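You operate a simulated robot arm through the tools that you are given. There is no shell and no other tool. Be economical: measure what you need, move in short steps, check, and stop when the job is done.

Carry out the task below with a simulated robot arm. There is one attempt and no reset: what you move stays moved.

JOB
Brush the potato in the machine clean; file it in the blue cup.
Fine: a cup of the sample wheel; switch off before you open the hood, shut it again; turn the wheel back to its blank field; the rest ends as it began. Where these are worked on the way, their far stop is far enough and under half their travel is too little: sliding hood.

It is judged by the outcome, as a careful person would: the job done as asked, and still so three seconds after it is handed in. It fails if anything else is knocked over, pushed out of place, dropped, spilled or broken.

ROBOT AND FRAMES
A 7-joint arm with a two-finger parallel gripper, fixed in place. Base frame: the origin is at the foot of the arm, x ahead of it, y to its left, z up; the work surface is at about z = 0.9. Units: m, degrees, N and s.
With the tool pointing down near the work surface it reaches from about 0.24 to 0.68 m from the base axis. Its first joint turns from -66.0 to 66.0 degrees. Payload 2.4 kg.
The tool frame sits at the grasp point between the pads (the TCP): z along the fingers, y along the line on which they close. The tips reach 0.03 m beyond it. The gripper opens to 0.094 m. The fingers are 0.028 m wide and 0.01 m thick; the gripper's body (0.05 by 0.096 m) begins 0.055 m behind the TCP.
Orientation is told as [roll, pitch, yaw] about the base's x, y, z axes, in that order, counted from this pose: with the fingers straight down and closing along the base's y, the tool's x points along the base's -x, its y along +y and its z along -z.

CONTROLS
- The arm moves only by the tool send_rows. Its argument "motion" is a list that holds one entry, the list of rows, each a list of 7 numbers: the shift along the base's x, y, z in units of 250 mm (1.0 is 250 mm), then the turn, a rotation vector about the base's x, y, z in units of 180 degrees (1.0 is 180 degrees), then the gripper command, from -1 (shut) to 1 (fully open), values between in proportion. In form: [[[dx, dy, dz, ax, ay, az, hand], ...]]. A call has 1 to 20 rows; each row is the pose to reach, as a shift and turn from the pose commanded when the call began. A call with a number of a shift or a turn outside -1 to 1 is refused whole. A row lasts 0.2 s, in which the tool goes at most 0.05 m and 8.6 degrees; a call with a longer step from one row to the next is refused whole, and so is a gripper value outside its range. Where a pose cannot be reached the arm comes as near as it can. A force on the tool above 40 N (or 10 N above the force at the start of the call, whichever is more), or a blocked arm, ends the call early, and 0.2 s more pass. The fingers move at their own pace (about 0.153 m/s each) and stop on an object; they squeeze with about 35 N. The grip force told is the motor's: it shows also when the fingers shut on nothing. Time passes only in rows, and 0.2 s behind the last, so rows that repeat a pose let the fingers close. It gives the time, the measured TCP pose, the force on the tool (base axes), the opening and the grip force at its end, in the units of the frame above (readings bear some noise), with the torque about the TCP (base axes, N m) and any sound that the robot's microphone picked up.
- Cameras (640 x 400 px; columns grow to the right, rows downward): "scene" is fixed at [0.0184, 0.4403, 1.4572]; the picture's right is [-0.93, -0.37, 0.00], its down [-0.14, 0.36, -0.92] and it looks along [0.34, -0.86, -0.39] (base axes); focal length 316 px, centre (320, 200). "wrist" rides on the gripper at [0.076, 0.014, -0.103] in the tool frame; the picture's right is [-0.18, 0.98, 0.00], its down [-0.75, -0.14, -0.64] and it looks along [-0.63, -0.12, 0.77] (tool axes); focal length 243 px, centre (320, 200). There is no depth. A picture from a camera that has moved, and an enlarged one, comes with that camera's place and axes in the base frame and with its lens. The place of the scene camera against the robot may be out by one fixed shift of up to 0.018 m in any direction.
- snapshot(camera): a new picture of that camera. No time passes.
- zoom(camera, box): a new picture of the part [left, top, right, bottom] of that camera's present view, enlarged. No time passes.
- finish_job(): hands the job in; it is judged then, once.

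Go step by step. Nothing tells you positions but the pictures and the camera data: compare them with the known pose of the tool, close in by small moves and look again before you grip or let go. The budget is 120 turns and 84 pictures, counting those below and the enlarged ones. Unless the task says otherwise, let go and move clear before handing in, and close with one line.

The tools are called after ">>>" as a command line: name --argument value ..., lists and objects as JSON in quotes. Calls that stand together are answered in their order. send_rows: Moves the arm, as the interface text tells. Its arguments: {"type":"object","properties":{"motion":{"type":"array","items":{"type":"array","items":{"type":"array","items":{"type":"number"}}}}},"required":["motion"]} The other tools are called the same way: snapshot (camera) takes a picture; zoom (camera, box) takes an enlarged picture of a part of a camera's view; finish_job () hands the job in.

At the start:

```text
clock: 0.0
tcp_pos: [0.3737, -0.1742, 1.3196]
tool_rot: [0.0, 0.0, 0.0]
contact_force: [0.1, 0.5, -0.5]
torque: [0.0, 0.0, 0.0]
finger_gap: 0.0941
gripper_force: 0.0
```

scene: 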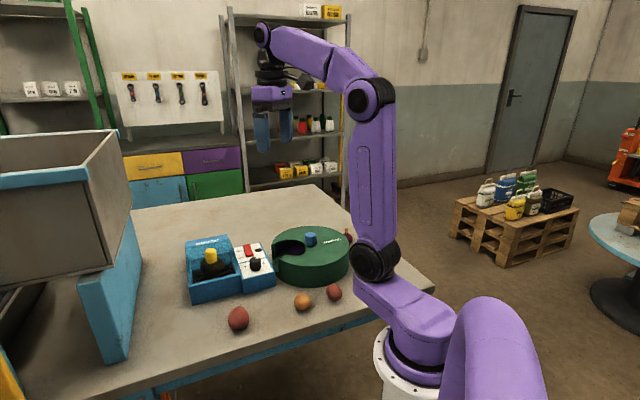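
wrist: 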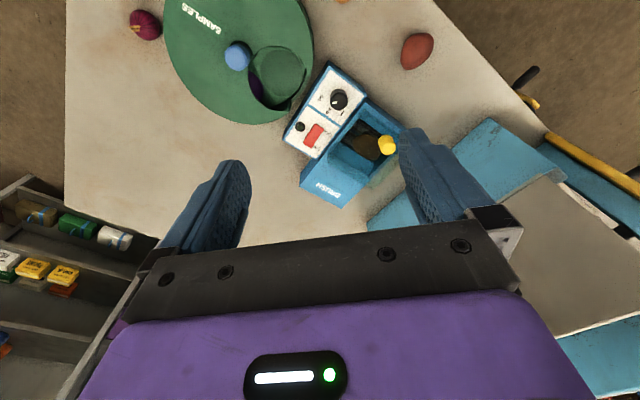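

I see a blue brush machine with a panel (red switch, black knob), a green sample wheel with a blue knob, and some loose vegetables. I'll look closer first.

>>> zoom --camera "scene" --box '[170, 210, 370, 335]'

>>> zoom --camera "wrist" --box '[120, 0, 440, 200]'

```text
3.20 times, centred on (270, 272) of scene
camera zoom: at [0.0184, 0.4403, 1.4572], right [-0.93, -0.37, 0.0], down [-0.14, 0.36, -0.92], along [0.34, -0.86, -0.39], focal length 1011 px, centre (480, -32)
```

zoom: 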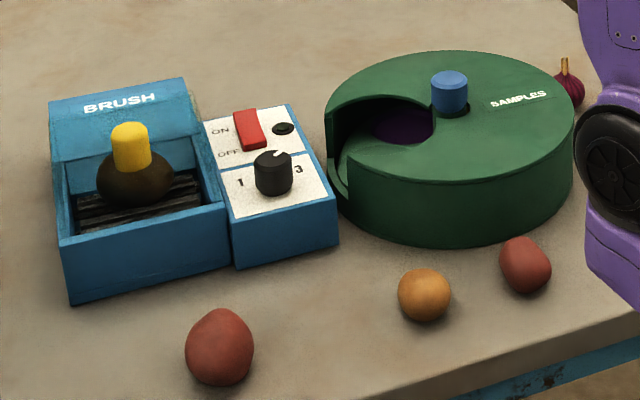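

```text
2.00 times, centred on (280, 100) of wrist
camera zoom: at [0.2966, -0.1601, 1.4222], right [0.18, 0.98, 0.0], down [0.75, -0.14, 0.64], along [0.63, -0.12, -0.77], focal length 485 px, centre (400, 400)
```

zoom: 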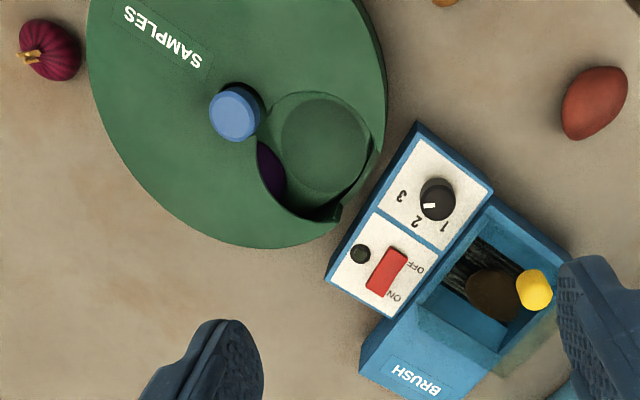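

The potato appears to sit in the brush tub with a yellow knob near it. I'll move the wrist camera closer.

>>> send_rows --motion '[[[-0.035, 0.05, -0.14, 0, 0, 0, 1], [-0.07, 0.1, -0.28, 0, 0, 0, 1], [-0.105, 0.15, -0.42, 0, 0, 0, 1], [-0.14, 0.2, -0.56, 0, 0, 0, 1], [-0.175, 0.24, -0.69, 0, 0, 0, 1]]]'

>>> snapshot --camera "wrist"

>>> zoom --camera "scene" --box '[175, 225, 285, 310]'

```text
clock: 1.2
tcp_pos: [0.3303, -0.115, 1.1505]
tool_rot: [0.1, -0.1, 0.0]
contact_force: [-0.9, -0.8, 0.8]
torque: [-0.03, 0.0, 0.0]
finger_gap: 0.0941
gripper_force: 0.1
```

```text
79 pictures are left
camera wrist: at [0.2534, -0.0993, 1.2524], right [0.18, 0.98, 0.0], down [0.75, -0.14, 0.64], along [0.63, -0.12, -0.77], focal length 243 px, centre (320, 200)
```

wrist: 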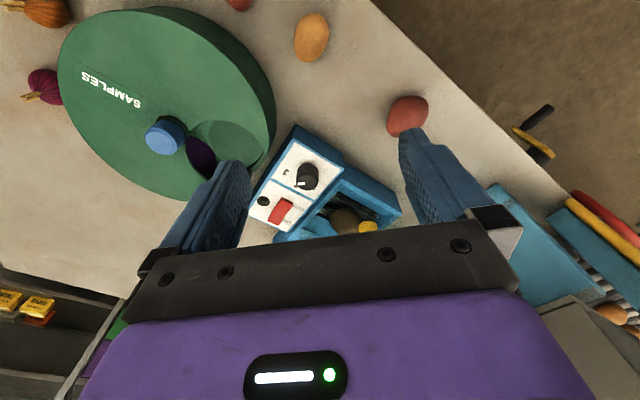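

```text
4.71 times, centred on (230, 268) of scene
camera zoom: at [0.0184, 0.4403, 1.4572], right [-0.93, -0.37, 0.0], down [-0.14, 0.36, -0.92], along [0.34, -0.86, -0.39], focal length 1487 px, centre (744, -118)
```

zoom: 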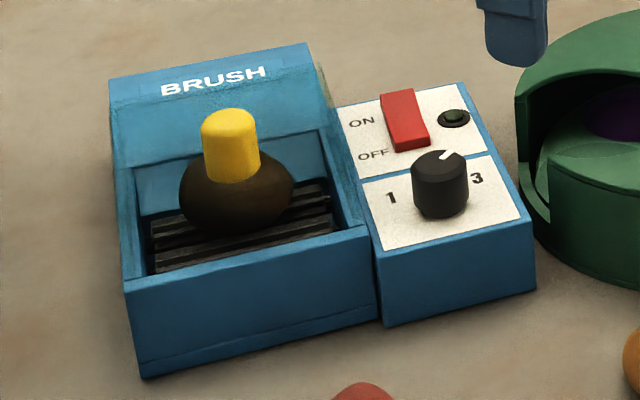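

A translucent hood with a yellow handle seems to cover the tub. I'll shift forward for an overhead look.

>>> send_rows --motion '[[[0.16, -0.015, 0, 0, 0, 0, 1], [0.32, -0.03, 0, 0, 0, 0, 1], [0.48, -0.05, 0, 0, 0, 0, 1], [0.64, -0.06, 0, 0, 0, 0, 1], [0.64, -0.06, 0, 0, 0, 0, 1]]]'

>>> zoom --camera "wrist" --box '[120, 0, 520, 250]'

```text
clock: 2.4
tcp_pos: [0.4907, -0.1282, 1.149]
tool_rot: [0.0, 0.0, 0.0]
contact_force: [-0.4, 1.3, 0.1]
torque: [0.01, -0.01, -0.01]
finger_gap: 0.094
gripper_force: 0.0
```

```text
1.60 times, centred on (320, 125) of wrist
camera zoom: at [0.4137, -0.1145, 1.2511], right [0.18, 0.98, 0.0], down [0.75, -0.14, 0.64], along [0.63, -0.12, -0.77], focal length 388 px, centre (320, 320)
```

zoom: 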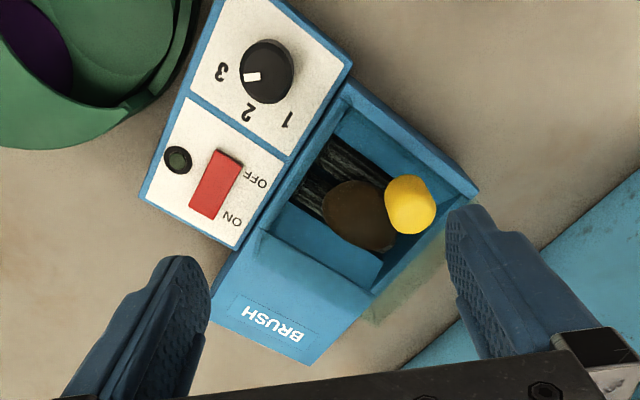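

Look more closely at the details of the hood, switch and dial.

>>> zoom --camera "wrist" --box '[280, 40, 440, 240]'

>>> zoom --camera "wrist" --box '[200, 0, 360, 160]'

>>> zoom --camera "scene" --box '[180, 230, 250, 310]'

```text
2.00 times, centred on (360, 140) of wrist
camera zoom: at [0.4137, -0.1145, 1.2511], right [0.18, 0.98, 0.0], down [0.75, -0.14, 0.64], along [0.63, -0.12, -0.77], focal length 485 px, centre (240, 320)
```

zoom: 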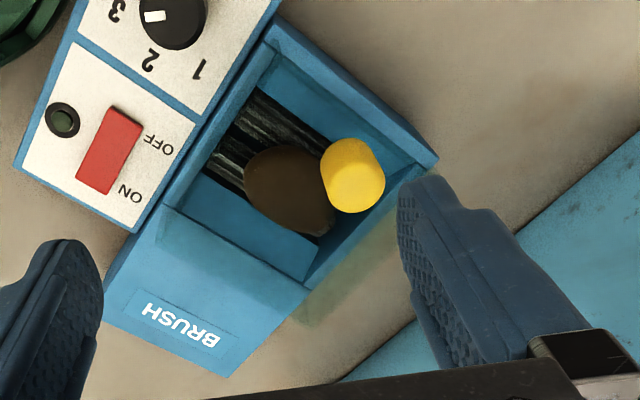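

```text
2.50 times, centred on (280, 80) of wrist
camera zoom: at [0.4137, -0.1145, 1.2511], right [0.18, 0.98, 0.0], down [0.75, -0.14, 0.64], along [0.63, -0.12, -0.77], focal length 606 px, centre (420, 500)
```

zoom: 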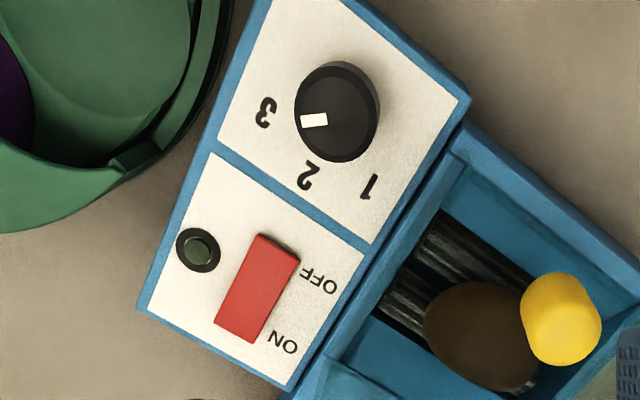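

```text
5.00 times, centred on (215, 270) of scene
camera zoom: at [0.0184, 0.4403, 1.4572], right [-0.93, -0.37, 0.0], down [-0.14, 0.36, -0.92], along [0.34, -0.86, -0.39], focal length 1580 px, centre (845, -150)
```

zoom: 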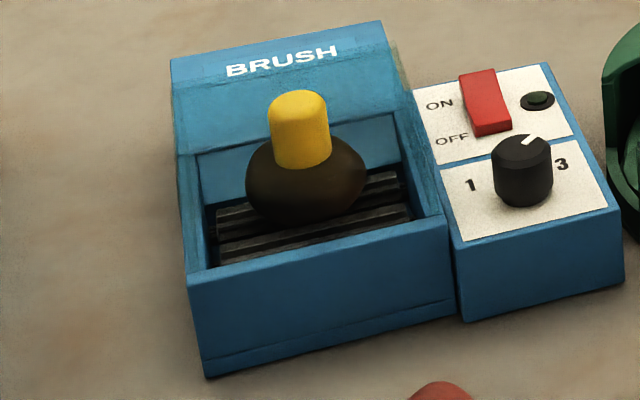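

Machine's long axis runs about (0.71,-0.71), with the ON end of the red rocker at about (0.525,-0.228). I'll close the fingers, yaw 45° and hover above it.

>>> send_rows --motion '[[[0.023, -0.066, -0.03, 0, 0, 0.0417, -1], [0.046, -0.133, -0.06, 0, 0, 0.0833, -1], [0.069, -0.2, -0.12, 0, 0, 0.125, -1], [0.092, -0.266, -0.2, 0, 0, 0.1667, -1], [0.115, -0.333, -0.3, 0, 0, 0.2083, -1], [0.137, -0.399, -0.396, 0, 0, 0.25, -1], [0.137, -0.399, -0.396, 0, 0, 0.25, -1]]]'

>>> snapshot --camera "wrist"

>>> zoom --camera "scene" --box '[175, 215, 285, 310]'

```text
clock: 4.0
tcp_pos: [0.5251, -0.2288, 1.0486]
tool_rot: [0.0, 0.0, 45.1]
contact_force: [0.0, 0.2, 1.2]
torque: [0.0, -0.01, 0.01]
finger_gap: 0.0002
gripper_force: 33.4
```

```text
73 pictures are left
camera wrist: at [0.4605, -0.2734, 1.1502], right [-0.57, 0.82, 0.0], down [0.63, 0.43, 0.64], along [0.53, 0.36, -0.77], focal length 243 px, centre (320, 200)
```

wrist: 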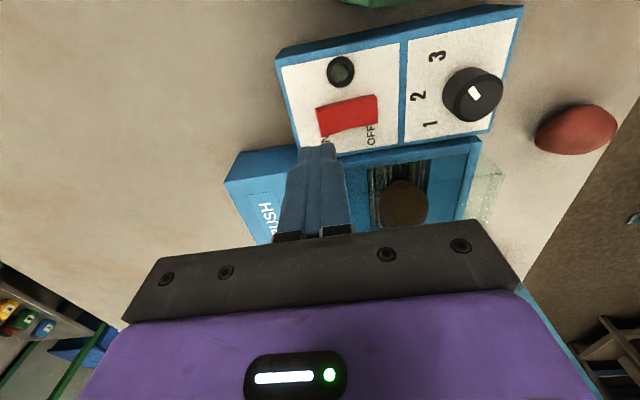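

```text
4.21 times, centred on (230, 262) of scene
camera zoom: at [0.0184, 0.4403, 1.4572], right [-0.93, -0.37, 0.0], down [-0.14, 0.36, -0.92], along [0.34, -0.86, -0.39], focal length 1331 px, centre (699, -63)
```

zoom: 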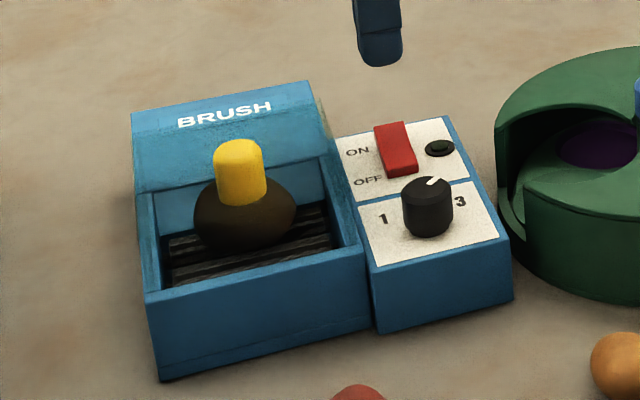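

Fingertips hang over the ON end (about z 0.955 at the rocker). I'll descend in small steps and press until contact or the lamp lights.

>>> send_rows --motion '[[[-0.02, 0.012, -0.1, 0, 0, 0, -1], [-0.02, 0.012, -0.2, 0, 0, 0, -1], [-0.02, 0.012, -0.24, 0, 0, 0, -1], [-0.02, 0.012, -0.256, 0, 0, 0, -1], [-0.02, 0.012, -0.268, 0, 0, 0, -1], [-0.02, 0.012, -0.28, 0, 0, 0, -1]]]'

>>> snapshot --camera "wrist"

```text
clock: 5.1
tcp_pos: [0.5193, -0.2249, 0.9888]
tool_rot: [0.0, 0.0, 45.0]
contact_force: [-7.0, 3.2, 9.5]
torque: [0.19, 0.22, 0.02]
finger_gap: 0.0001
gripper_force: 33.1
stopped in row 5: the force on the tool passed its limit at 48 N (the readings are from after the stop); the commanded pose is now the measured one
```

```text
71 pictures are left
camera wrist: at [0.4537, -0.2692, 1.0912], right [-0.56, 0.83, 0.0], down [0.63, 0.43, 0.64], along [0.53, 0.36, -0.77], focal length 243 px, centre (320, 200)
```

wrist: 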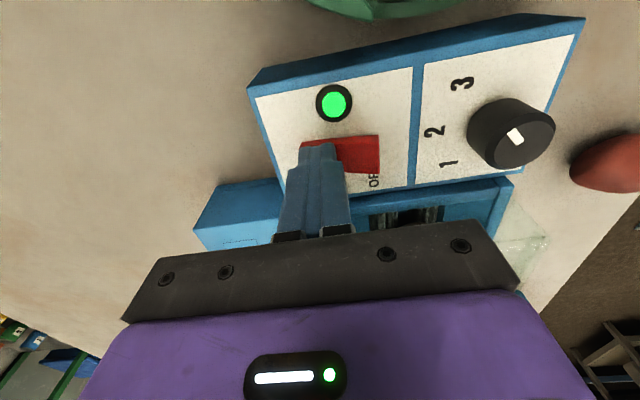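

The lamp is green, so the machine is on. I'll lift and watch the potato.

>>> send_rows --motion '[[[0, 0, 0.15, 0, 0, 0, -1], [0, 0, 0.25, 0, 0, 0, -1], [0, 0, 0.25, 0, 0, 0, -1], [0, 0, 0.25, 0, 0, 0, -1], [0, 0, 0.25, 0, 0, 0, -1]]]'

>>> zoom --camera "scene" --box '[175, 225, 285, 310]'

```text
clock: 6.3
tcp_pos: [0.5158, -0.2232, 1.0494]
tool_rot: [0.0, 0.0, 45.0]
contact_force: [-0.9, 0.0, -0.3]
torque: [-0.01, 0.0, 0.01]
finger_gap: 0.0
gripper_force: 32.9
```

```text
4.71 times, centred on (230, 268) of scene
camera zoom: at [0.0184, 0.4403, 1.4572], right [-0.93, -0.37, 0.0], down [-0.14, 0.36, -0.92], along [0.34, -0.86, -0.39], focal length 1487 px, centre (744, -118)
```

zoom: 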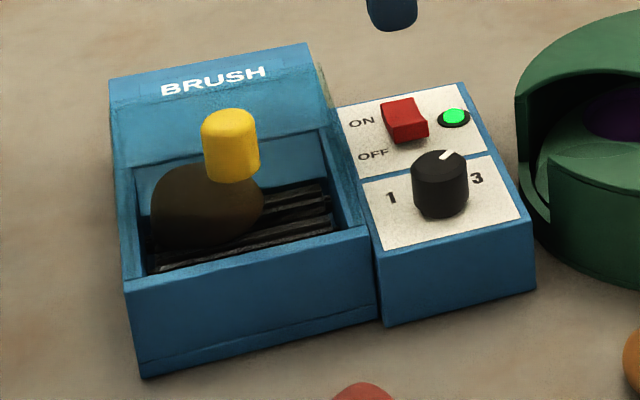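

The potato tumbles over the brushes. I'll shift above the OFF end while waiting.

>>> send_rows --motion '[[[-0.06, 0.08, 0, 0, 0, 0, -1], [-0.06, 0.08, 0, 0, 0, 0, -1], [-0.06, 0.08, 0, 0, 0, 0, -1], [-0.06, 0.08, 0, 0, 0, 0, -1], [-0.06, 0.08, 0, 0, 0, 0, -1], [-0.06, 0.08, 0, 0, 0, 0, -1], [-0.06, 0.08, 0, 0, 0, 0, -1], [-0.06, 0.08, 0, 0, 0, 0, -1], [-0.06, 0.08, 0, 0, 0, 0, -1], [-0.06, 0.08, 0, 0, 0, 0, -1], [-0.06, 0.08, 0, 0, 0, 0, -1], [-0.06, 0.08, 0, 0, 0, 0, -1], [-0.06, 0.08, 0, 0, 0, 0, -1], [-0.06, 0.08, 0, 0, 0, 0, -1], [-0.06, 0.08, 0, 0, 0, 0, -1]]]'

>>> zoom --camera "scene" --box '[175, 225, 285, 310]'

>>> snapshot --camera "wrist"

```text
clock: 9.5
tcp_pos: [0.5026, -0.2025, 1.0506]
tool_rot: [0.0, 0.0, 45.0]
contact_force: [0.8, -0.3, -0.4]
torque: [0.0, 0.02, 0.0]
finger_gap: 0.0
gripper_force: 33.5
```

```text
4.71 times, centred on (230, 268) of scene
camera zoom: at [0.0184, 0.4403, 1.4572], right [-0.93, -0.37, 0.0], down [-0.14, 0.36, -0.92], along [0.34, -0.86, -0.39], focal length 1487 px, centre (744, -118)
```

zoom: 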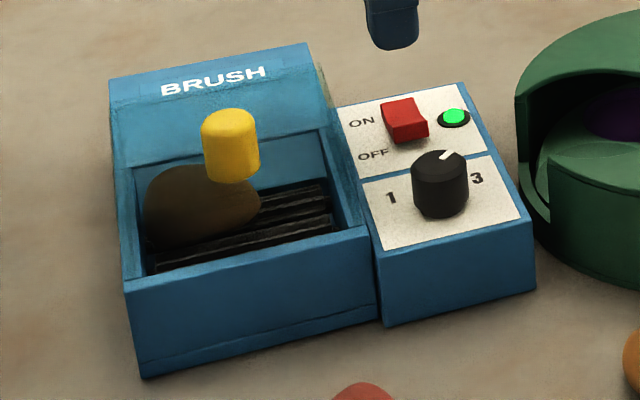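

```text
68 pictures are left
camera wrist: at [0.4388, -0.2479, 1.152], right [-0.56, 0.83, 0.0], down [0.63, 0.43, 0.64], along [0.53, 0.36, -0.77], focal length 243 px, centre (320, 200)
```

wrist: 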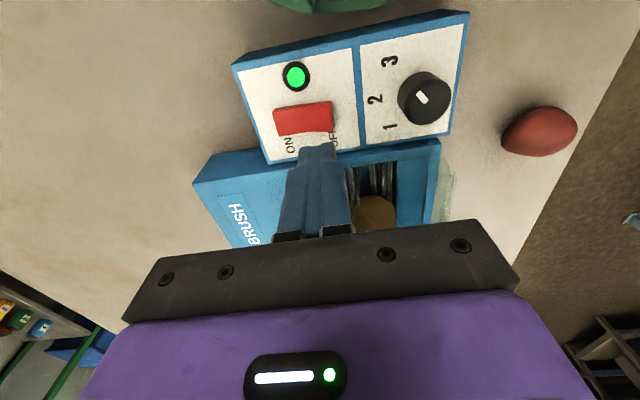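

It's getting lighter but isn't clean yet. I'll wait longer.

>>> send_rows --motion '[[[0, 0, 0, 0, 0, 0, -1], [0, 0, 0, 0, 0, 0, -1], [0, 0, 0, 0, 0, 0, -1], [0, 0, 0, 0, 0, 0, -1], [0, 0, 0, 0, 0, 0, -1], [0, 0, 0, 0, 0, 0, -1], [0, 0, 0, 0, 0, 0, -1], [0, 0, 0, 0, 0, 0, -1], [0, 0, 0, 0, 0, 0, -1], [0, 0, 0, 0, 0, 0, -1], [0, 0, 0, 0, 0, 0, -1], [0, 0, 0, 0, 0, 0, -1], [0, 0, 0, 0, 0, 0, -1], [0, 0, 0, 0, 0, 0, -1], [0, 0, 0, 0, 0, 0, -1], [0, 0, 0, 0, 0, 0, -1], [0, 0, 0, 0, 0, 0, -1], [0, 0, 0, 0, 0, 0, -1], [0, 0, 0, 0, 0, 0, -1], [0, 0, 0, 0, 0, 0, -1]]]'

>>> zoom --camera "scene" --box '[175, 225, 285, 310]'

```text
clock: 13.7
tcp_pos: [0.5042, -0.2037, 1.0508]
tool_rot: [-0.1, 0.0, 45.0]
contact_force: [-0.1, 0.6, 0.1]
torque: [-0.04, -0.05, 0.0]
finger_gap: 0.0
gripper_force: 32.9
```

```text
4.71 times, centred on (230, 268) of scene
camera zoom: at [0.0184, 0.4403, 1.4572], right [-0.93, -0.37, 0.0], down [-0.14, 0.36, -0.92], along [0.34, -0.86, -0.39], focal length 1487 px, centre (744, -118)
```

zoom: 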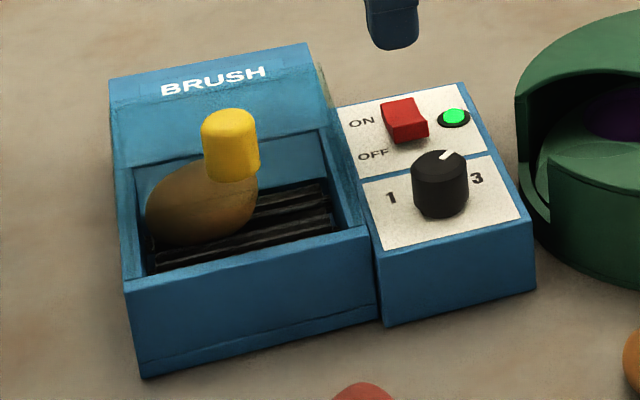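

The potato keeps getting cleaner, so I'll keep it running.

>>> send_rows --motion '[[[0, 0, 0, 0, 0, 0, -1], [0, 0, 0, 0, 0, 0, -1], [0, 0, 0, 0, 0, 0, -1], [0, 0, 0, 0, 0, 0, -1], [0, 0, 0, 0, 0, 0, -1], [0, 0, 0, 0, 0, 0, -1], [0, 0, 0, 0, 0, 0, -1], [0, 0, 0, 0, 0, 0, -1], [0, 0, 0, 0, 0, 0, -1], [0, 0, 0, 0, 0, 0, -1], [0, 0, 0, 0, 0, 0, -1], [0, 0, 0, 0, 0, 0, -1], [0, 0, 0, 0, 0, 0, -1], [0, 0, 0, 0, 0, 0, -1], [0, 0, 0, 0, 0, 0, -1], [0, 0, 0, 0, 0, 0, -1], [0, 0, 0, 0, 0, 0, -1], [0, 0, 0, 0, 0, 0, -1], [0, 0, 0, 0, 0, 0, -1], [0, 0, 0, 0, 0, 0, -1]]]'

>>> zoom --camera "scene" --box '[175, 225, 285, 310]'

```text
clock: 17.9
tcp_pos: [0.5036, -0.2038, 1.0504]
tool_rot: [-0.2, 0.1, 45.0]
contact_force: [0.8, -0.5, 1.2]
torque: [0.04, -0.02, 0.01]
finger_gap: 0.0001
gripper_force: 33.5
```

```text
4.71 times, centred on (230, 268) of scene
camera zoom: at [0.0184, 0.4403, 1.4572], right [-0.93, -0.37, 0.0], down [-0.14, 0.36, -0.92], along [0.34, -0.86, -0.39], focal length 1487 px, centre (744, -118)
```

zoom: 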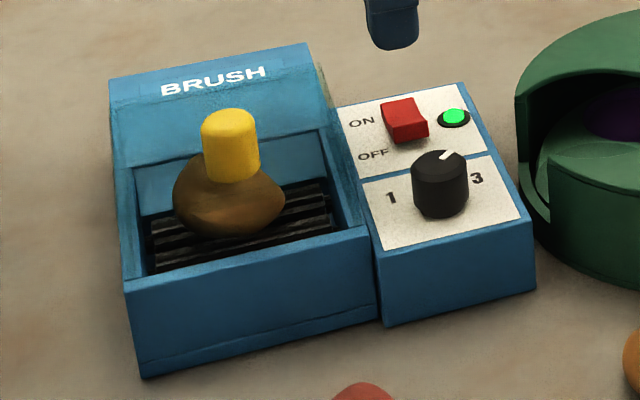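

>>> send_rows --motion '[[[0, 0, 0, 0, 0, 0, -1], [0, 0, 0, 0, 0, 0, -1], [0, 0, 0, 0, 0, 0, -1], [0, 0, 0, 0, 0, 0, -1], [0, 0, 0, 0, 0, 0, -1], [0, 0, 0, 0, 0, 0, -1], [0, 0, 0, 0, 0, 0, -1], [0, 0, 0, 0, 0, 0, -1], [0, 0, 0, 0, 0, 0, -1], [0, 0, 0, 0, 0, 0, -1], [0, 0, 0, 0, 0, 0, -1], [0, 0, 0, 0, 0, 0, -1], [0, 0, 0, 0, 0, 0, -1], [0, 0, 0, 0, 0, 0, -1], [0, 0, 0, 0, 0, 0, -1], [0, 0, 0, 0, 0, 0, -1], [0, 0, 0, 0, 0, 0, -1], [0, 0, 0, 0, 0, 0, -1], [0, 0, 0, 0, 0, 0, -1], [0, 0, 0, 0, 0, 0, -1]]]'

>>> zoom --camera "scene" --box '[175, 225, 285, 310]'

```text
clock: 22.1
tcp_pos: [0.5035, -0.2037, 1.0501]
tool_rot: [-0.1, 0.1, 45.0]
contact_force: [-0.5, 0.9, 0.0]
torque: [0.01, -0.05, 0.0]
finger_gap: 0.0001
gripper_force: 32.7
```

```text
4.71 times, centred on (230, 268) of scene
camera zoom: at [0.0184, 0.4403, 1.4572], right [-0.93, -0.37, 0.0], down [-0.14, 0.36, -0.92], along [0.34, -0.86, -0.39], focal length 1487 px, centre (744, -118)
```

zoom: 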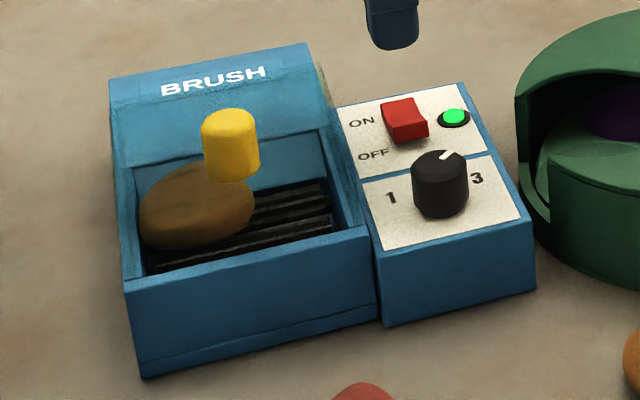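

The colour looks settled at tan. I'll give it a few more seconds to be sure, with a look from the wrist.

>>> send_rows --motion '[[[0, 0, 0, 0, 0, 0, -1], [0, 0, 0, 0, 0, 0, -1], [0, 0, 0, 0, 0, 0, -1], [0, 0, 0, 0, 0, 0, -1], [0, 0, 0, 0, 0, 0, -1], [0, 0, 0, 0, 0, 0, -1], [0, 0, 0, 0, 0, 0, -1], [0, 0, 0, 0, 0, 0, -1], [0, 0, 0, 0, 0, 0, -1], [0, 0, 0, 0, 0, 0, -1], [0, 0, 0, 0, 0, 0, -1], [0, 0, 0, 0, 0, 0, -1], [0, 0, 0, 0, 0, 0, -1], [0, 0, 0, 0, 0, 0, -1], [0, 0, 0, 0, 0, 0, -1]]]'

>>> zoom --camera "scene" --box '[175, 225, 285, 310]'

>>> zoom --camera "wrist" --box '[220, 50, 480, 250]'

```text
clock: 25.3
tcp_pos: [0.5038, -0.2039, 1.0488]
tool_rot: [-0.2, -0.1, 45.0]
contact_force: [0.5, -0.1, -0.6]
torque: [0.05, -0.04, 0.04]
finger_gap: 0.0002
gripper_force: 32.9
```

```text
4.71 times, centred on (230, 268) of scene
camera zoom: at [0.0184, 0.4403, 1.4572], right [-0.93, -0.37, 0.0], down [-0.14, 0.36, -0.92], along [0.34, -0.86, -0.39], focal length 1487 px, centre (744, -118)
```

zoom: 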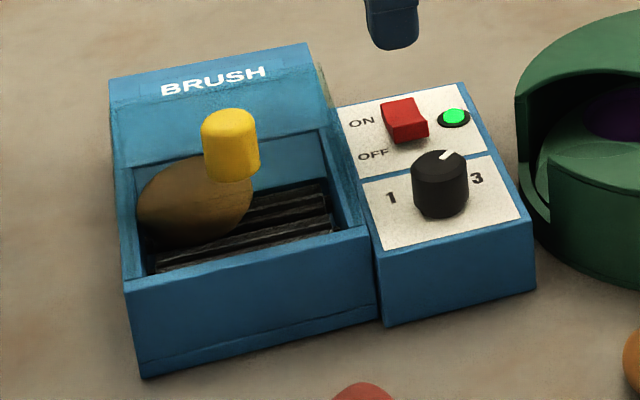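

```text
2.00 times, centred on (350, 150) of wrist
camera zoom: at [0.4388, -0.2479, 1.152], right [-0.56, 0.83, 0.0], down [0.63, 0.43, 0.64], along [0.53, 0.36, -0.77], focal length 485 px, centre (260, 300)
```

zoom: 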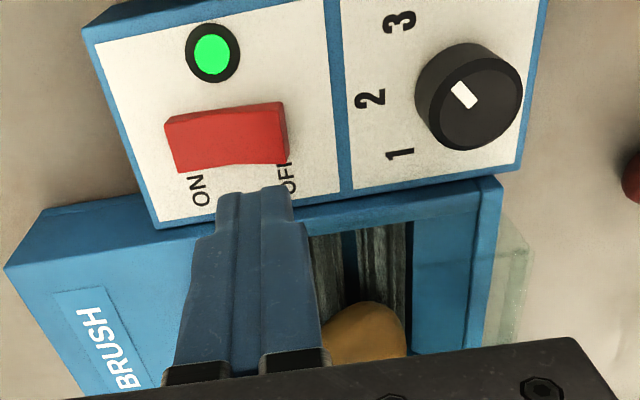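

The potato is clean tan. I'll press the OFF end now.

>>> send_rows --motion '[[[-0.024, 0.008, -0.1, 0, 0, 0, -1], [-0.024, 0.008, -0.19, 0, 0, 0, -1], [-0.024, 0.008, -0.22, 0, 0, 0, -1], [-0.024, 0.008, -0.235, 0, 0, 0, -1], [-0.024, 0.008, -0.25, 0, 0, 0, -1], [-0.024, 0.008, -0.262, 0, 0, 0, -1], [-0.024, 0.008, -0.272, 0, 0, 0, -1]]]'

>>> snapshot --camera "wrist"

```text
clock: 26.8
tcp_pos: [0.498, -0.2019, 0.9889]
tool_rot: [-0.2, -0.1, 45.0]
contact_force: [-6.5, 2.7, 11.0]
torque: [-0.01, 0.18, -0.05]
finger_gap: 0.0
gripper_force: 33.2
stopped in row 7: the force on the tool passed its limit at 46 N (the readings are from after the stop); the commanded pose is now the measured one
```

```text
62 pictures are left
camera wrist: at [0.4328, -0.2475, 1.091], right [-0.57, 0.82, 0.0], down [0.63, 0.43, 0.64], along [0.53, 0.36, -0.77], focal length 243 px, centre (320, 200)
```

wrist: 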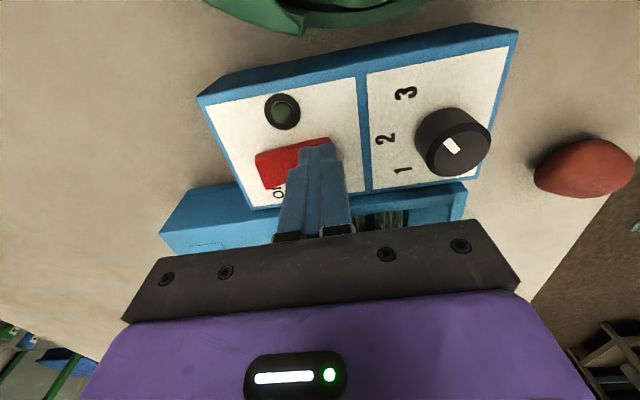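

The lamp is off. Next I'll raise, open, and hover above the yellow hood handle.

>>> send_rows --motion '[[[0, 0, 0.15, 0, 0, 0, -1], [0, 0, 0.3, 0, 0, 0, -0.5], [0, 0, 0.444, 0, 0, 0, 0], [0.01, 0.15, 0.444, 0, 0, 0, 0.4], [0.02, 0.3, 0.444, 0, 0, 0, 0.4], [0.036, 0.4, 0.444, 0, 0, 0, 0.4], [0.036, 0.496, 0.444, 0, 0, 0, 0.4], [0.036, 0.496, 0.444, 0, 0, 0, 0.4]]]'

>>> snapshot --camera "wrist"

>>> zoom --camera "scene" --box '[175, 205, 285, 310]'

```text
clock: 28.6
tcp_pos: [0.5059, -0.0777, 1.1006]
tool_rot: [-0.3, 0.0, 45.0]
contact_force: [-0.2, 0.4, 0.8]
torque: [0.0, 0.05, 0.02]
finger_gap: 0.0656
gripper_force: 0.1
```

```text
61 pictures are left
camera wrist: at [0.4414, -0.1221, 1.2025], right [-0.56, 0.83, 0.0], down [0.63, 0.43, 0.64], along [0.53, 0.36, -0.77], focal length 243 px, centre (320, 200)
```

wrist: 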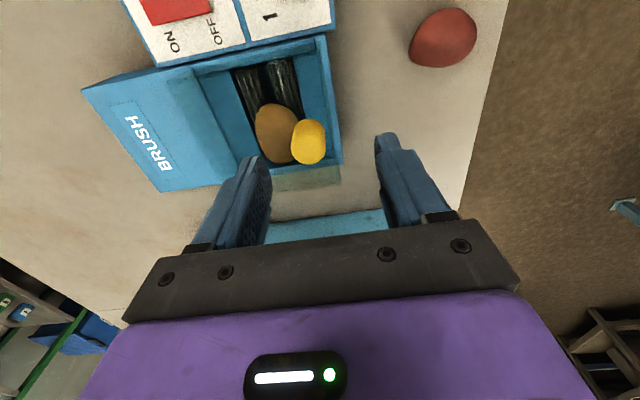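

```text
3.81 times, centred on (230, 258) of scene
camera zoom: at [0.0184, 0.4404, 1.4572], right [-0.93, -0.37, 0.0], down [-0.14, 0.36, -0.92], along [0.34, -0.86, -0.39], focal length 1204 px, centre (663, -19)
```

zoom: 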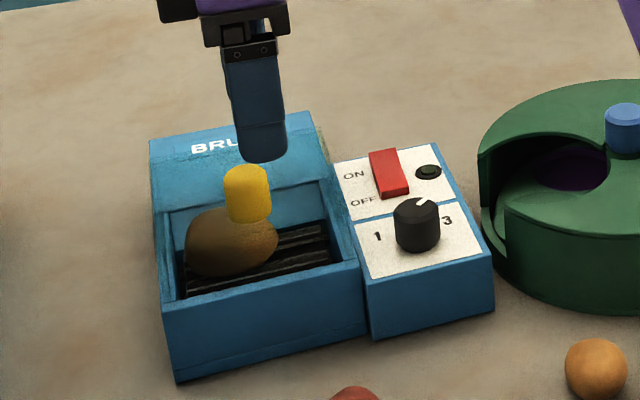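

Knob top is at about (0.515,-0.080,1.038). I'll descend around it and close.

>>> send_rows --motion '[[[0.036, -0.006, -0.05, 0, 0, 0, 0.4], [0.036, -0.006, -0.12, 0, 0, 0, 0.4], [0.036, -0.006, -0.18, 0, 0, 0, 0.4], [0.036, -0.006, -0.21, 0, 0, 0, 0.4], [0.036, -0.006, -0.235, 0, 0, 0, 0.4], [0.036, -0.006, -0.235, 0, 0, 0, 0.4]]]'

>>> snapshot --camera "wrist"

>>> zoom --camera "scene" --box '[175, 205, 285, 310]'

```text
clock: 30.0
tcp_pos: [0.5157, -0.0804, 1.0403]
tool_rot: [-0.3, -0.1, 45.0]
contact_force: [-0.2, 0.2, -0.5]
torque: [0.03, -0.01, 0.0]
finger_gap: 0.0658
gripper_force: 0.1
```

```text
59 pictures are left
camera wrist: at [0.4517, -0.125, 1.142], right [-0.56, 0.83, 0.0], down [0.63, 0.43, 0.64], along [0.53, 0.36, -0.77], focal length 243 px, centre (320, 200)
```

wrist: 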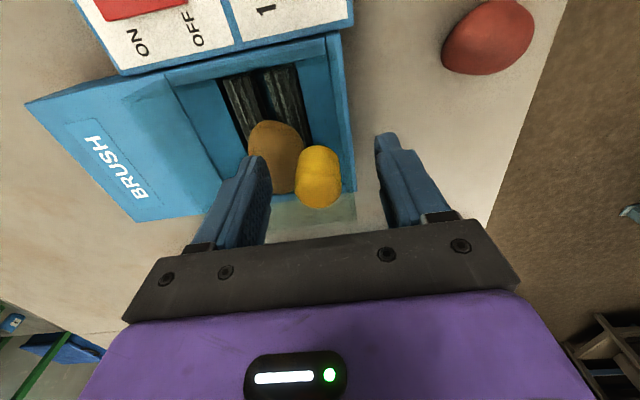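

```text
3.81 times, centred on (230, 258) of scene
camera zoom: at [0.0184, 0.4403, 1.4572], right [-0.93, -0.37, 0.0], down [-0.14, 0.36, -0.92], along [0.34, -0.86, -0.39], focal length 1204 px, centre (663, -19)
```

zoom: 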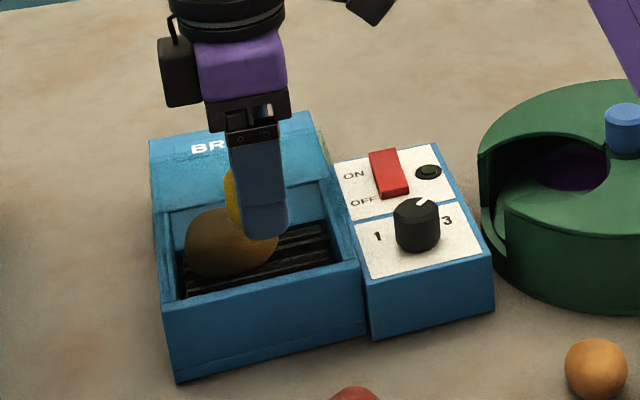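

The knob is centred between the pads. I'll close.

>>> send_rows --motion '[[[0, 0, 0, 0, 0, 0, 0], [0, 0, 0, 0, 0, 0, -0.5], [0, 0, 0, 0, 0, 0, -1], [0, 0, 0, 0, 0, 0, -1], [0, 0, 0, 0, 0, 0, -1]]]'

```text
clock: 31.2
tcp_pos: [0.5183, -0.0821, 1.0407]
tool_rot: [-0.5, -0.3, 45.0]
contact_force: [20.0, -13.8, 6.5]
torque: [0.53, 0.58, -0.08]
finger_gap: 0.027
gripper_force: 44.8
```

Gripped (27 mm). Try sliding the hood toward the BRUSH end in small steps.

>>> send_rows --motion '[[[0.03, -0.03, 0, 0, 0, 0, -1], [0.06, -0.06, 0, 0, 0, 0, -1], [0.09, -0.09, 0, 0, 0, 0, -1], [0.12, -0.12, 0, 0, 0, 0, -1]]]'

>>> zoom --camera "scene" --box '[175, 205, 285, 310]'

```text
clock: 32.2
tcp_pos: [0.5463, -0.111, 1.04]
tool_rot: [-0.2, 0.0, 45.1]
contact_force: [-0.4, -0.1, 11.6]
torque: [-0.14, 0.75, 0.49]
finger_gap: 0.0271
gripper_force: 45.1
```

```text
3.81 times, centred on (230, 258) of scene
camera zoom: at [0.0182, 0.4404, 1.4572], right [-0.93, -0.37, 0.0], down [-0.14, 0.36, -0.92], along [0.34, -0.86, -0.39], focal length 1204 px, centre (663, -19)
```

zoom: 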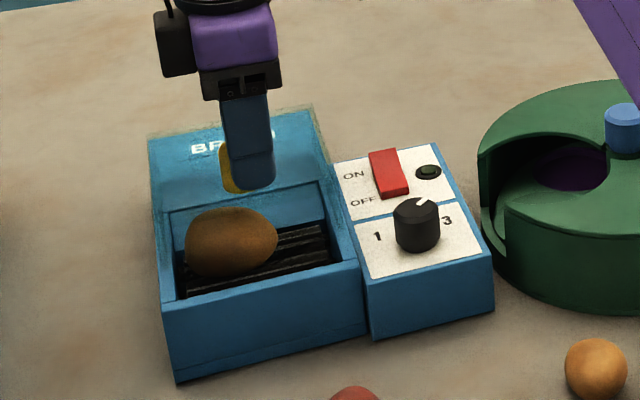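

The hood slides freely toward the BRUSH end. I'll continue to its far stop.

>>> send_rows --motion '[[[0.03, -0.03, 0, 0, 0, 0, -1], [0.06, -0.06, 0, 0, 0, 0, -1], [0.09, -0.09, 0, 0, 0, 0, -1], [0.12, -0.12, 0, 0, 0, 0, -1], [0.15, -0.15, 0, 0, 0, 0, -1], [0.18, -0.18, 0, 0, 0, 0, -1], [0.21, -0.21, 0, 0, 0, 0, -1]]]'

>>> zoom --camera "scene" --box '[175, 205, 285, 310]'

```text
clock: 33.9
tcp_pos: [0.5954, -0.1599, 1.0415]
tool_rot: [0.9, 0.3, 45.2]
contact_force: [-12.2, 4.8, 7.0]
torque: [-0.17, -0.57, 0.05]
finger_gap: 0.027
gripper_force: 45.3
stopped in row 7: the force on the tool passed its limit at 42 N (the readings are from after the stop); the commanded pose is now the measured one
```

```text
3.81 times, centred on (230, 258) of scene
camera zoom: at [0.0179, 0.4405, 1.4571], right [-0.93, -0.37, 0.0], down [-0.14, 0.36, -0.92], along [0.34, -0.86, -0.39], focal length 1204 px, centre (663, -19)
```

zoom: 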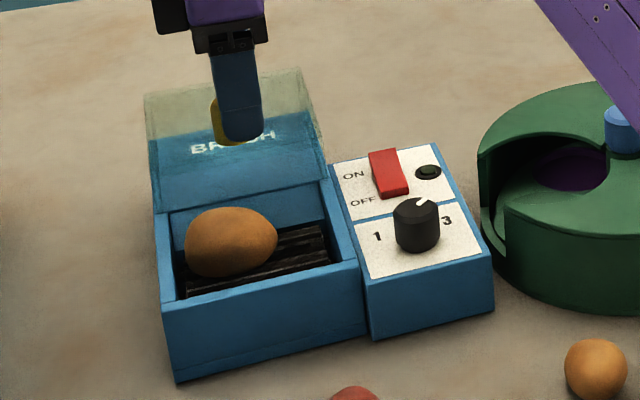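

The hood is at its far stop and the tub is open. I'll release, rise and go view the sample wheel.

>>> send_rows --motion '[[[0, 0, 0, 0, 0, 0, 0.2], [0, 0, 0, 0, 0, 0, 0.4], [0, 0, 0.1, 0, 0, 0, 0.4], [0, 0, 0.2, 0, 0, 0, 0.4], [0, 0, 0.36, 0, 0, 0, 0.4], [-0.12, -0.07, 0.36, 0, 0, -0.04, 0.4], [-0.24, -0.14, 0.36, 0, 0, -0.08, 0.4], [-0.36, -0.21, 0.36, 0, 0, -0.12, 0.4], [-0.48, -0.28, 0.36, 0, 0, -0.16, 0.4], [-0.6, -0.35, 0.36, 0, 0, -0.2, 0.4], [-0.72, -0.42, 0.36, 0, 0, -0.24, 0.4], [-0.84, -0.49, 0.36, 0, 0, -0.25, 0.4], [-0.99, -0.55, 0.36, 0, 0, -0.25, 0.4], [-0.99, -0.55, 0.36, 0, 0, -0.25, 0.4]]]'

>>> snapshot --camera "wrist"

>>> snapshot --camera "scene"

```text
clock: 36.9
tcp_pos: [0.3482, -0.2982, 1.1293]
tool_rot: [0.8, 0.3, 0.3]
contact_force: [0.0, -0.4, -0.2]
torque: [-0.02, -0.03, -0.02]
finger_gap: 0.0658
gripper_force: 0.1
```

```text
55 pictures are left
camera wrist: at [0.2715, -0.2857, 1.2328], right [0.18, 0.98, 0.01], down [0.76, -0.15, 0.64], along [0.63, -0.11, -0.77], focal length 243 px, centre (320, 200)
```

wrist: 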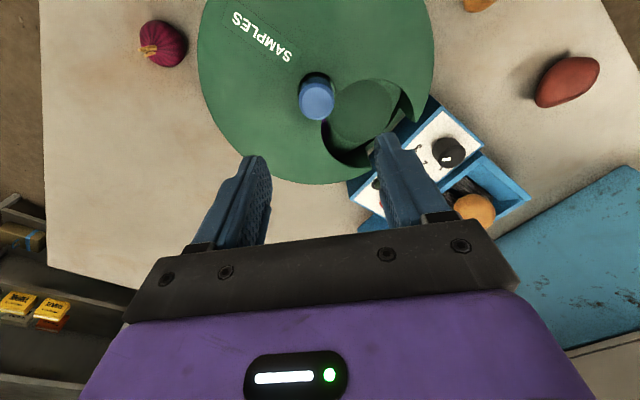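

```text
54 pictures are left
```

scene: 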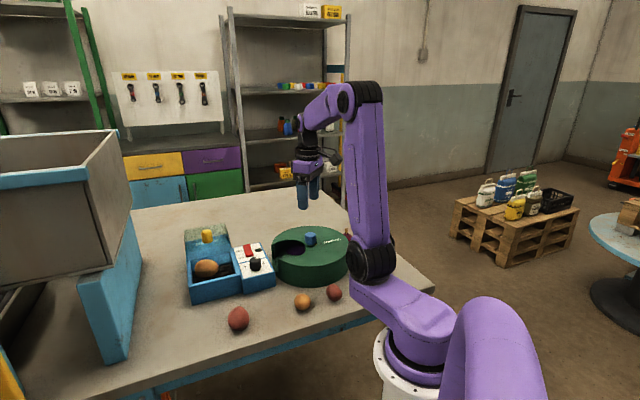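

>>> zoom --camera "wrist" --box '[190, 0, 450, 190]'

>>> zoom --camera "scene" --box '[265, 215, 365, 295]'

```text
2.11 times, centred on (320, 95) of wrist
camera zoom: at [0.2715, -0.2857, 1.2328], right [0.18, 0.98, 0.01], down [0.76, -0.15, 0.64], along [0.63, -0.11, -0.77], focal length 511 px, centre (320, 421)
```

zoom: 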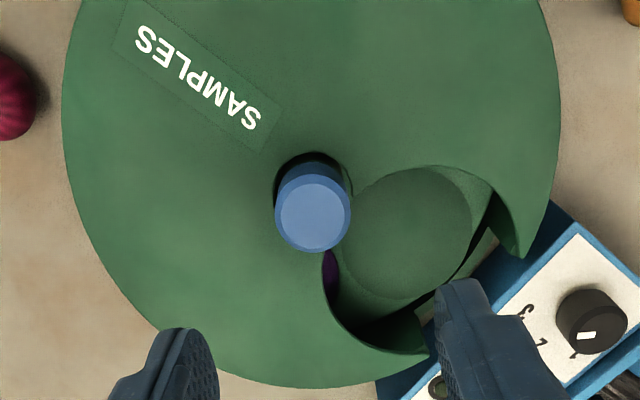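

```text
5.00 times, centred on (315, 255) of scene
camera zoom: at [0.0184, 0.4403, 1.4572], right [-0.93, -0.37, 0.0], down [-0.14, 0.36, -0.92], along [0.34, -0.86, -0.39], focal length 1580 px, centre (345, -75)
```

zoom: 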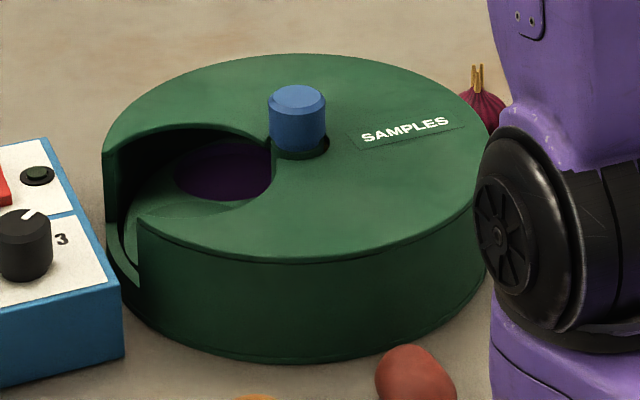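

The window shows the blank field; a purple cup lies on one side. I'll lower onto the blue wheel knob at about (0.343,-0.299) and grip it.

>>> send_rows --motion '[[[-0.02, -0.003, -0.15, -0.004, -0.0017, -0.0017, 0.4], [-0.02, -0.003, -0.3, -0.004, -0.0017, -0.0017, 0.4], [-0.02, -0.003, -0.42, -0.004, -0.0017, -0.0017, 0.4], [-0.02, -0.003, -0.5, -0.004, -0.0017, -0.0017, 0.4], [-0.02, -0.003, -0.54, -0.004, -0.0017, -0.0017, 0.4], [-0.02, -0.003, -0.54, -0.004, -0.0017, -0.0017, 0.4]]]'

>>> snapshot --camera "wrist"

>>> zoom --camera "scene" --box '[265, 215, 365, 295]'

```text
clock: 38.1
tcp_pos: [0.3443, -0.3, 1.0016]
tool_rot: [-0.2, -0.2, 0.0]
contact_force: [-4.0, 2.5, 9.4]
torque: [0.39, 0.22, 0.15]
finger_gap: 0.0669
gripper_force: 1.5
stopped in row 5: the force on the tool passed its limit at 62 N (the readings are from after the stop); the commanded pose is now the measured one
```

```text
51 pictures are left
camera wrist: at [0.2672, -0.2852, 1.1032], right [0.18, 0.98, 0.0], down [0.75, -0.14, 0.64], along [0.63, -0.12, -0.76], focal length 243 px, centre (320, 200)
```

wrist: 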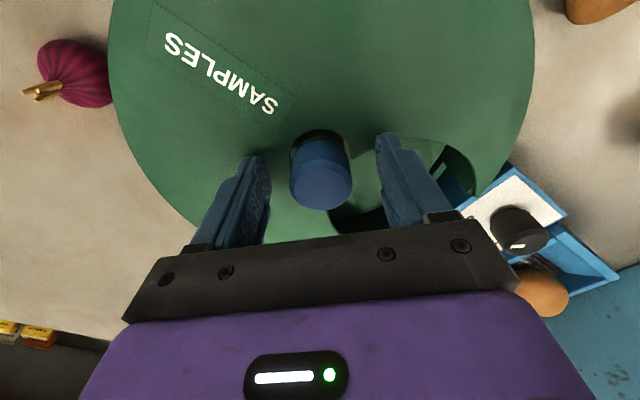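

```text
5.00 times, centred on (315, 255) of scene
camera zoom: at [0.0182, 0.4405, 1.4571], right [-0.93, -0.37, 0.0], down [-0.14, 0.36, -0.92], along [0.34, -0.86, -0.39], focal length 1580 px, centre (345, -75)
```

zoom: 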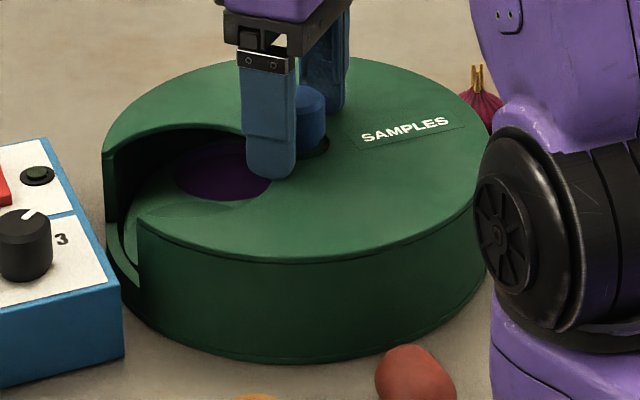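

The tips touched the disc cover at about z 0.97. I'll back up 4 mm and grip the knob.

>>> send_rows --motion '[[[0, 0, 0.018, 0, 0, 0, 0.4], [0, 0, 0.018, 0, 0, 0, 0], [0, 0, 0.018, 0, 0, 0, -0.5], [0, 0, 0.018, 0, 0, 0, -1], [0, 0, 0.018, 0, 0, 0, -1], [0, 0, 0.018, 0, 0, 0, -1]]]'

```text
clock: 39.5
tcp_pos: [0.3442, -0.2989, 1.0046]
tool_rot: [-0.2, -0.2, -0.1]
contact_force: [2.6, -3.0, -2.9]
torque: [0.86, -0.06, 0.02]
finger_gap: 0.0339
gripper_force: 45.2
```

Now turn the wheel with +45° yaw and see which fields appear.

>>> send_rows --motion '[[[0, 0, 0, 0, 0, 0.042, -1], [0, 0, 0, 0, 0, 0.083, -1], [0, 0, 0, 0, 0, 0.125, -1], [0, 0, 0, 0, 0, 0.167, -1], [0, 0, 0, 0, 0, 0.208, -1], [0, 0, 0, 0, 0, 0.25, -1], [0, 0, 0, 0, 0, 0.25, -1]]]'

>>> zoom --camera "scene" --box '[265, 215, 365, 295]'

>>> snapshot --camera "wrist"

```text
clock: 41.1
tcp_pos: [0.3452, -0.2989, 1.005]
tool_rot: [-0.3, -0.2, 45.2]
contact_force: [6.6, -7.9, -16.4]
torque: [1.02, 0.1, 0.02]
finger_gap: 0.0338
gripper_force: 45.5
```

```text
5.00 times, centred on (315, 255) of scene
camera zoom: at [0.0188, 0.4399, 1.4573], right [-0.93, -0.37, 0.0], down [-0.14, 0.36, -0.92], along [0.34, -0.85, -0.39], focal length 1580 px, centre (345, -75)
```

zoom: 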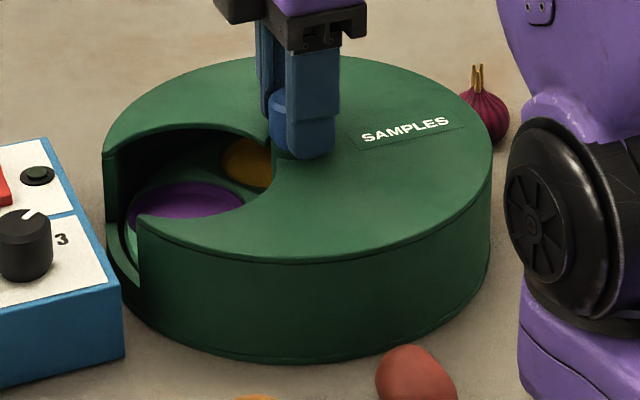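

```text
48 pictures are left
camera wrist: at [0.2798, -0.3432, 1.107], right [-0.57, 0.82, 0.0], down [0.63, 0.43, 0.65], along [0.53, 0.36, -0.76], focal length 243 px, centre (320, 200)
```

wrist: 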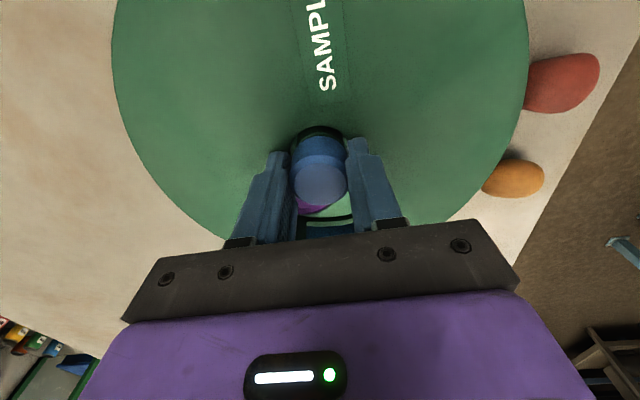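

Purple comes in, then yellow. Continue another +45°.

>>> send_rows --motion '[[[0, 0, 0, 0, 0, 0.042, -1], [0, 0, 0, 0, 0, 0.083, -1], [0, 0, 0, 0, 0, 0.125, -1], [0, 0, 0, 0, 0, 0.167, -1], [0, 0, 0, 0, 0, 0.208, -1], [0, 0, 0, 0, 0, 0.25, -1], [0, 0, 0, 0, 0, 0.25, -1]]]'

>>> zoom --camera "scene" --box '[265, 215, 365, 295]'

```text
clock: 42.7
tcp_pos: [0.3449, -0.2994, 1.0047]
tool_rot: [-0.1, -0.2, 90.2]
contact_force: [2.7, 5.0, -13.1]
torque: [-0.42, 0.8, 0.04]
finger_gap: 0.0338
gripper_force: 45.2
```

```text
5.00 times, centred on (315, 255) of scene
camera zoom: at [0.0187, 0.4404, 1.4572], right [-0.93, -0.37, 0.0], down [-0.14, 0.36, -0.92], along [0.34, -0.86, -0.39], focal length 1580 px, centre (345, -75)
```

zoom: 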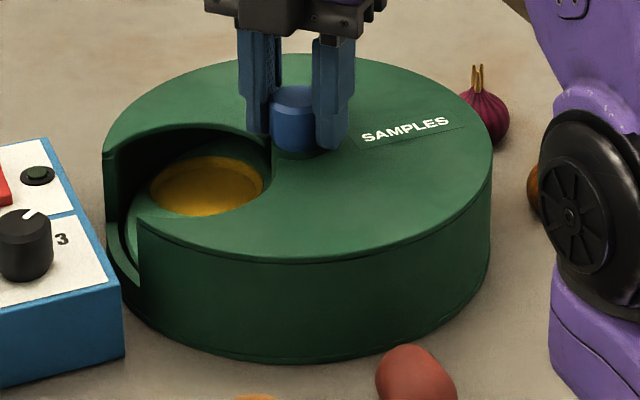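

Yellow is nearly centred after 90°. Keep turning to see the next.

>>> send_rows --motion '[[[0, 0, 0, 0, 0, 0.042, -1], [0, 0, 0, 0, 0, 0.083, -1], [0, 0, 0, 0, 0, 0.125, -1], [0, 0, 0, 0, 0, 0.167, -1], [0, 0, 0, 0, 0, 0.208, -1], [0, 0, 0, 0, 0, 0.25, -1], [0, 0, 0, 0, 0, 0.25, -1]]]'

>>> zoom --camera "scene" --box '[265, 215, 365, 295]'

```text
clock: 44.3
tcp_pos: [0.3435, -0.2984, 1.0052]
tool_rot: [-0.1, -0.2, 135.0]
contact_force: [-3.6, -0.3, -11.9]
torque: [-0.95, 0.53, -0.01]
finger_gap: 0.0339
gripper_force: 45.1
```

```text
5.00 times, centred on (315, 255) of scene
camera zoom: at [0.0185, 0.4403, 1.4572], right [-0.93, -0.37, 0.0], down [-0.14, 0.36, -0.92], along [0.34, -0.86, -0.39], focal length 1580 px, centre (345, -75)
```

zoom: 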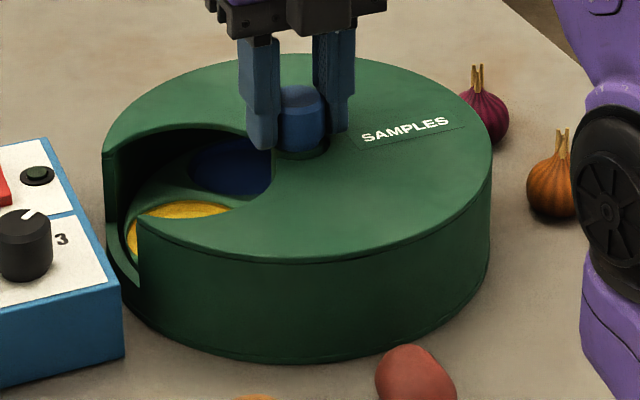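

Blue is appearing; fields are about 72° apart, so about 81° more is needed. I'll release, swing the open gripper back 90°, and regrip.

>>> send_rows --motion '[[[0, 0, 0, 0, 0, 0, 0], [0, 0, 0, 0, 0, 0, 0.5], [0, 0, 0.03, 0, 0, 0, 0.5], [0, 0, 0.03, 0, 0, -0.045, 0.5], [0, 0, 0.03, 0, 0, -0.09, 0.5], [0, 0, 0.03, 0, 0, -0.135, 0.5], [0, 0, 0.03, 0, 0, -0.18, 0.5], [0, 0, 0.03, 0, 0, -0.225, 0.5], [0, 0, 0.03, 0, 0, -0.27, 0.5], [0, 0, 0.03, 0, 0, -0.315, 0.5], [0, 0, 0.03, 0, 0, -0.36, 0.5], [0, 0, 0.03, 0, 0, -0.405, 0.5], [0, 0, 0.03, 0, 0, -0.45, 0.5], [0, 0, 0.03, 0, 0, -0.495, 0.5], [0, 0, 0, 0, 0, -0.5, 0.5], [0, 0, 0, 0, 0, -0.5, 0], [0, 0, 0, 0, 0, -0.5, -0.5], [0, 0, 0, 0, 0, -0.5, -1], [0, 0, 0, 0, 0, -0.5, -1]]]'

>>> zoom --camera "scene" --box '[265, 215, 365, 295]'

```text
clock: 48.3
tcp_pos: [0.3445, -0.3004, 1.0053]
tool_rot: [-0.2, -0.1, 45.0]
contact_force: [0.8, 0.1, -0.6]
torque: [0.54, 0.67, 0.01]
finger_gap: 0.0336
gripper_force: 44.9
```

```text
5.00 times, centred on (315, 255) of scene
camera zoom: at [0.0185, 0.4403, 1.4572], right [-0.93, -0.37, 0.0], down [-0.14, 0.36, -0.92], along [0.34, -0.86, -0.39], focal length 1580 px, centre (345, -75)
```

zoom: 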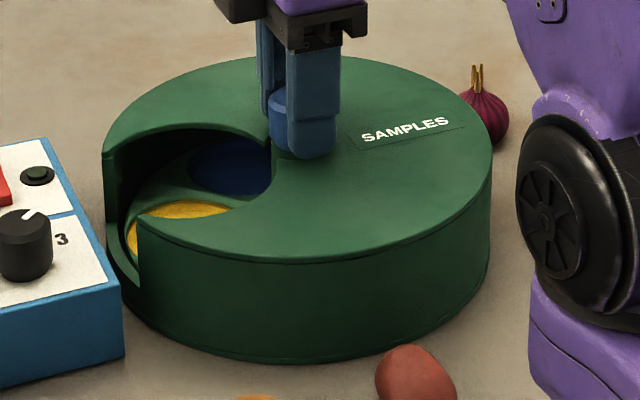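

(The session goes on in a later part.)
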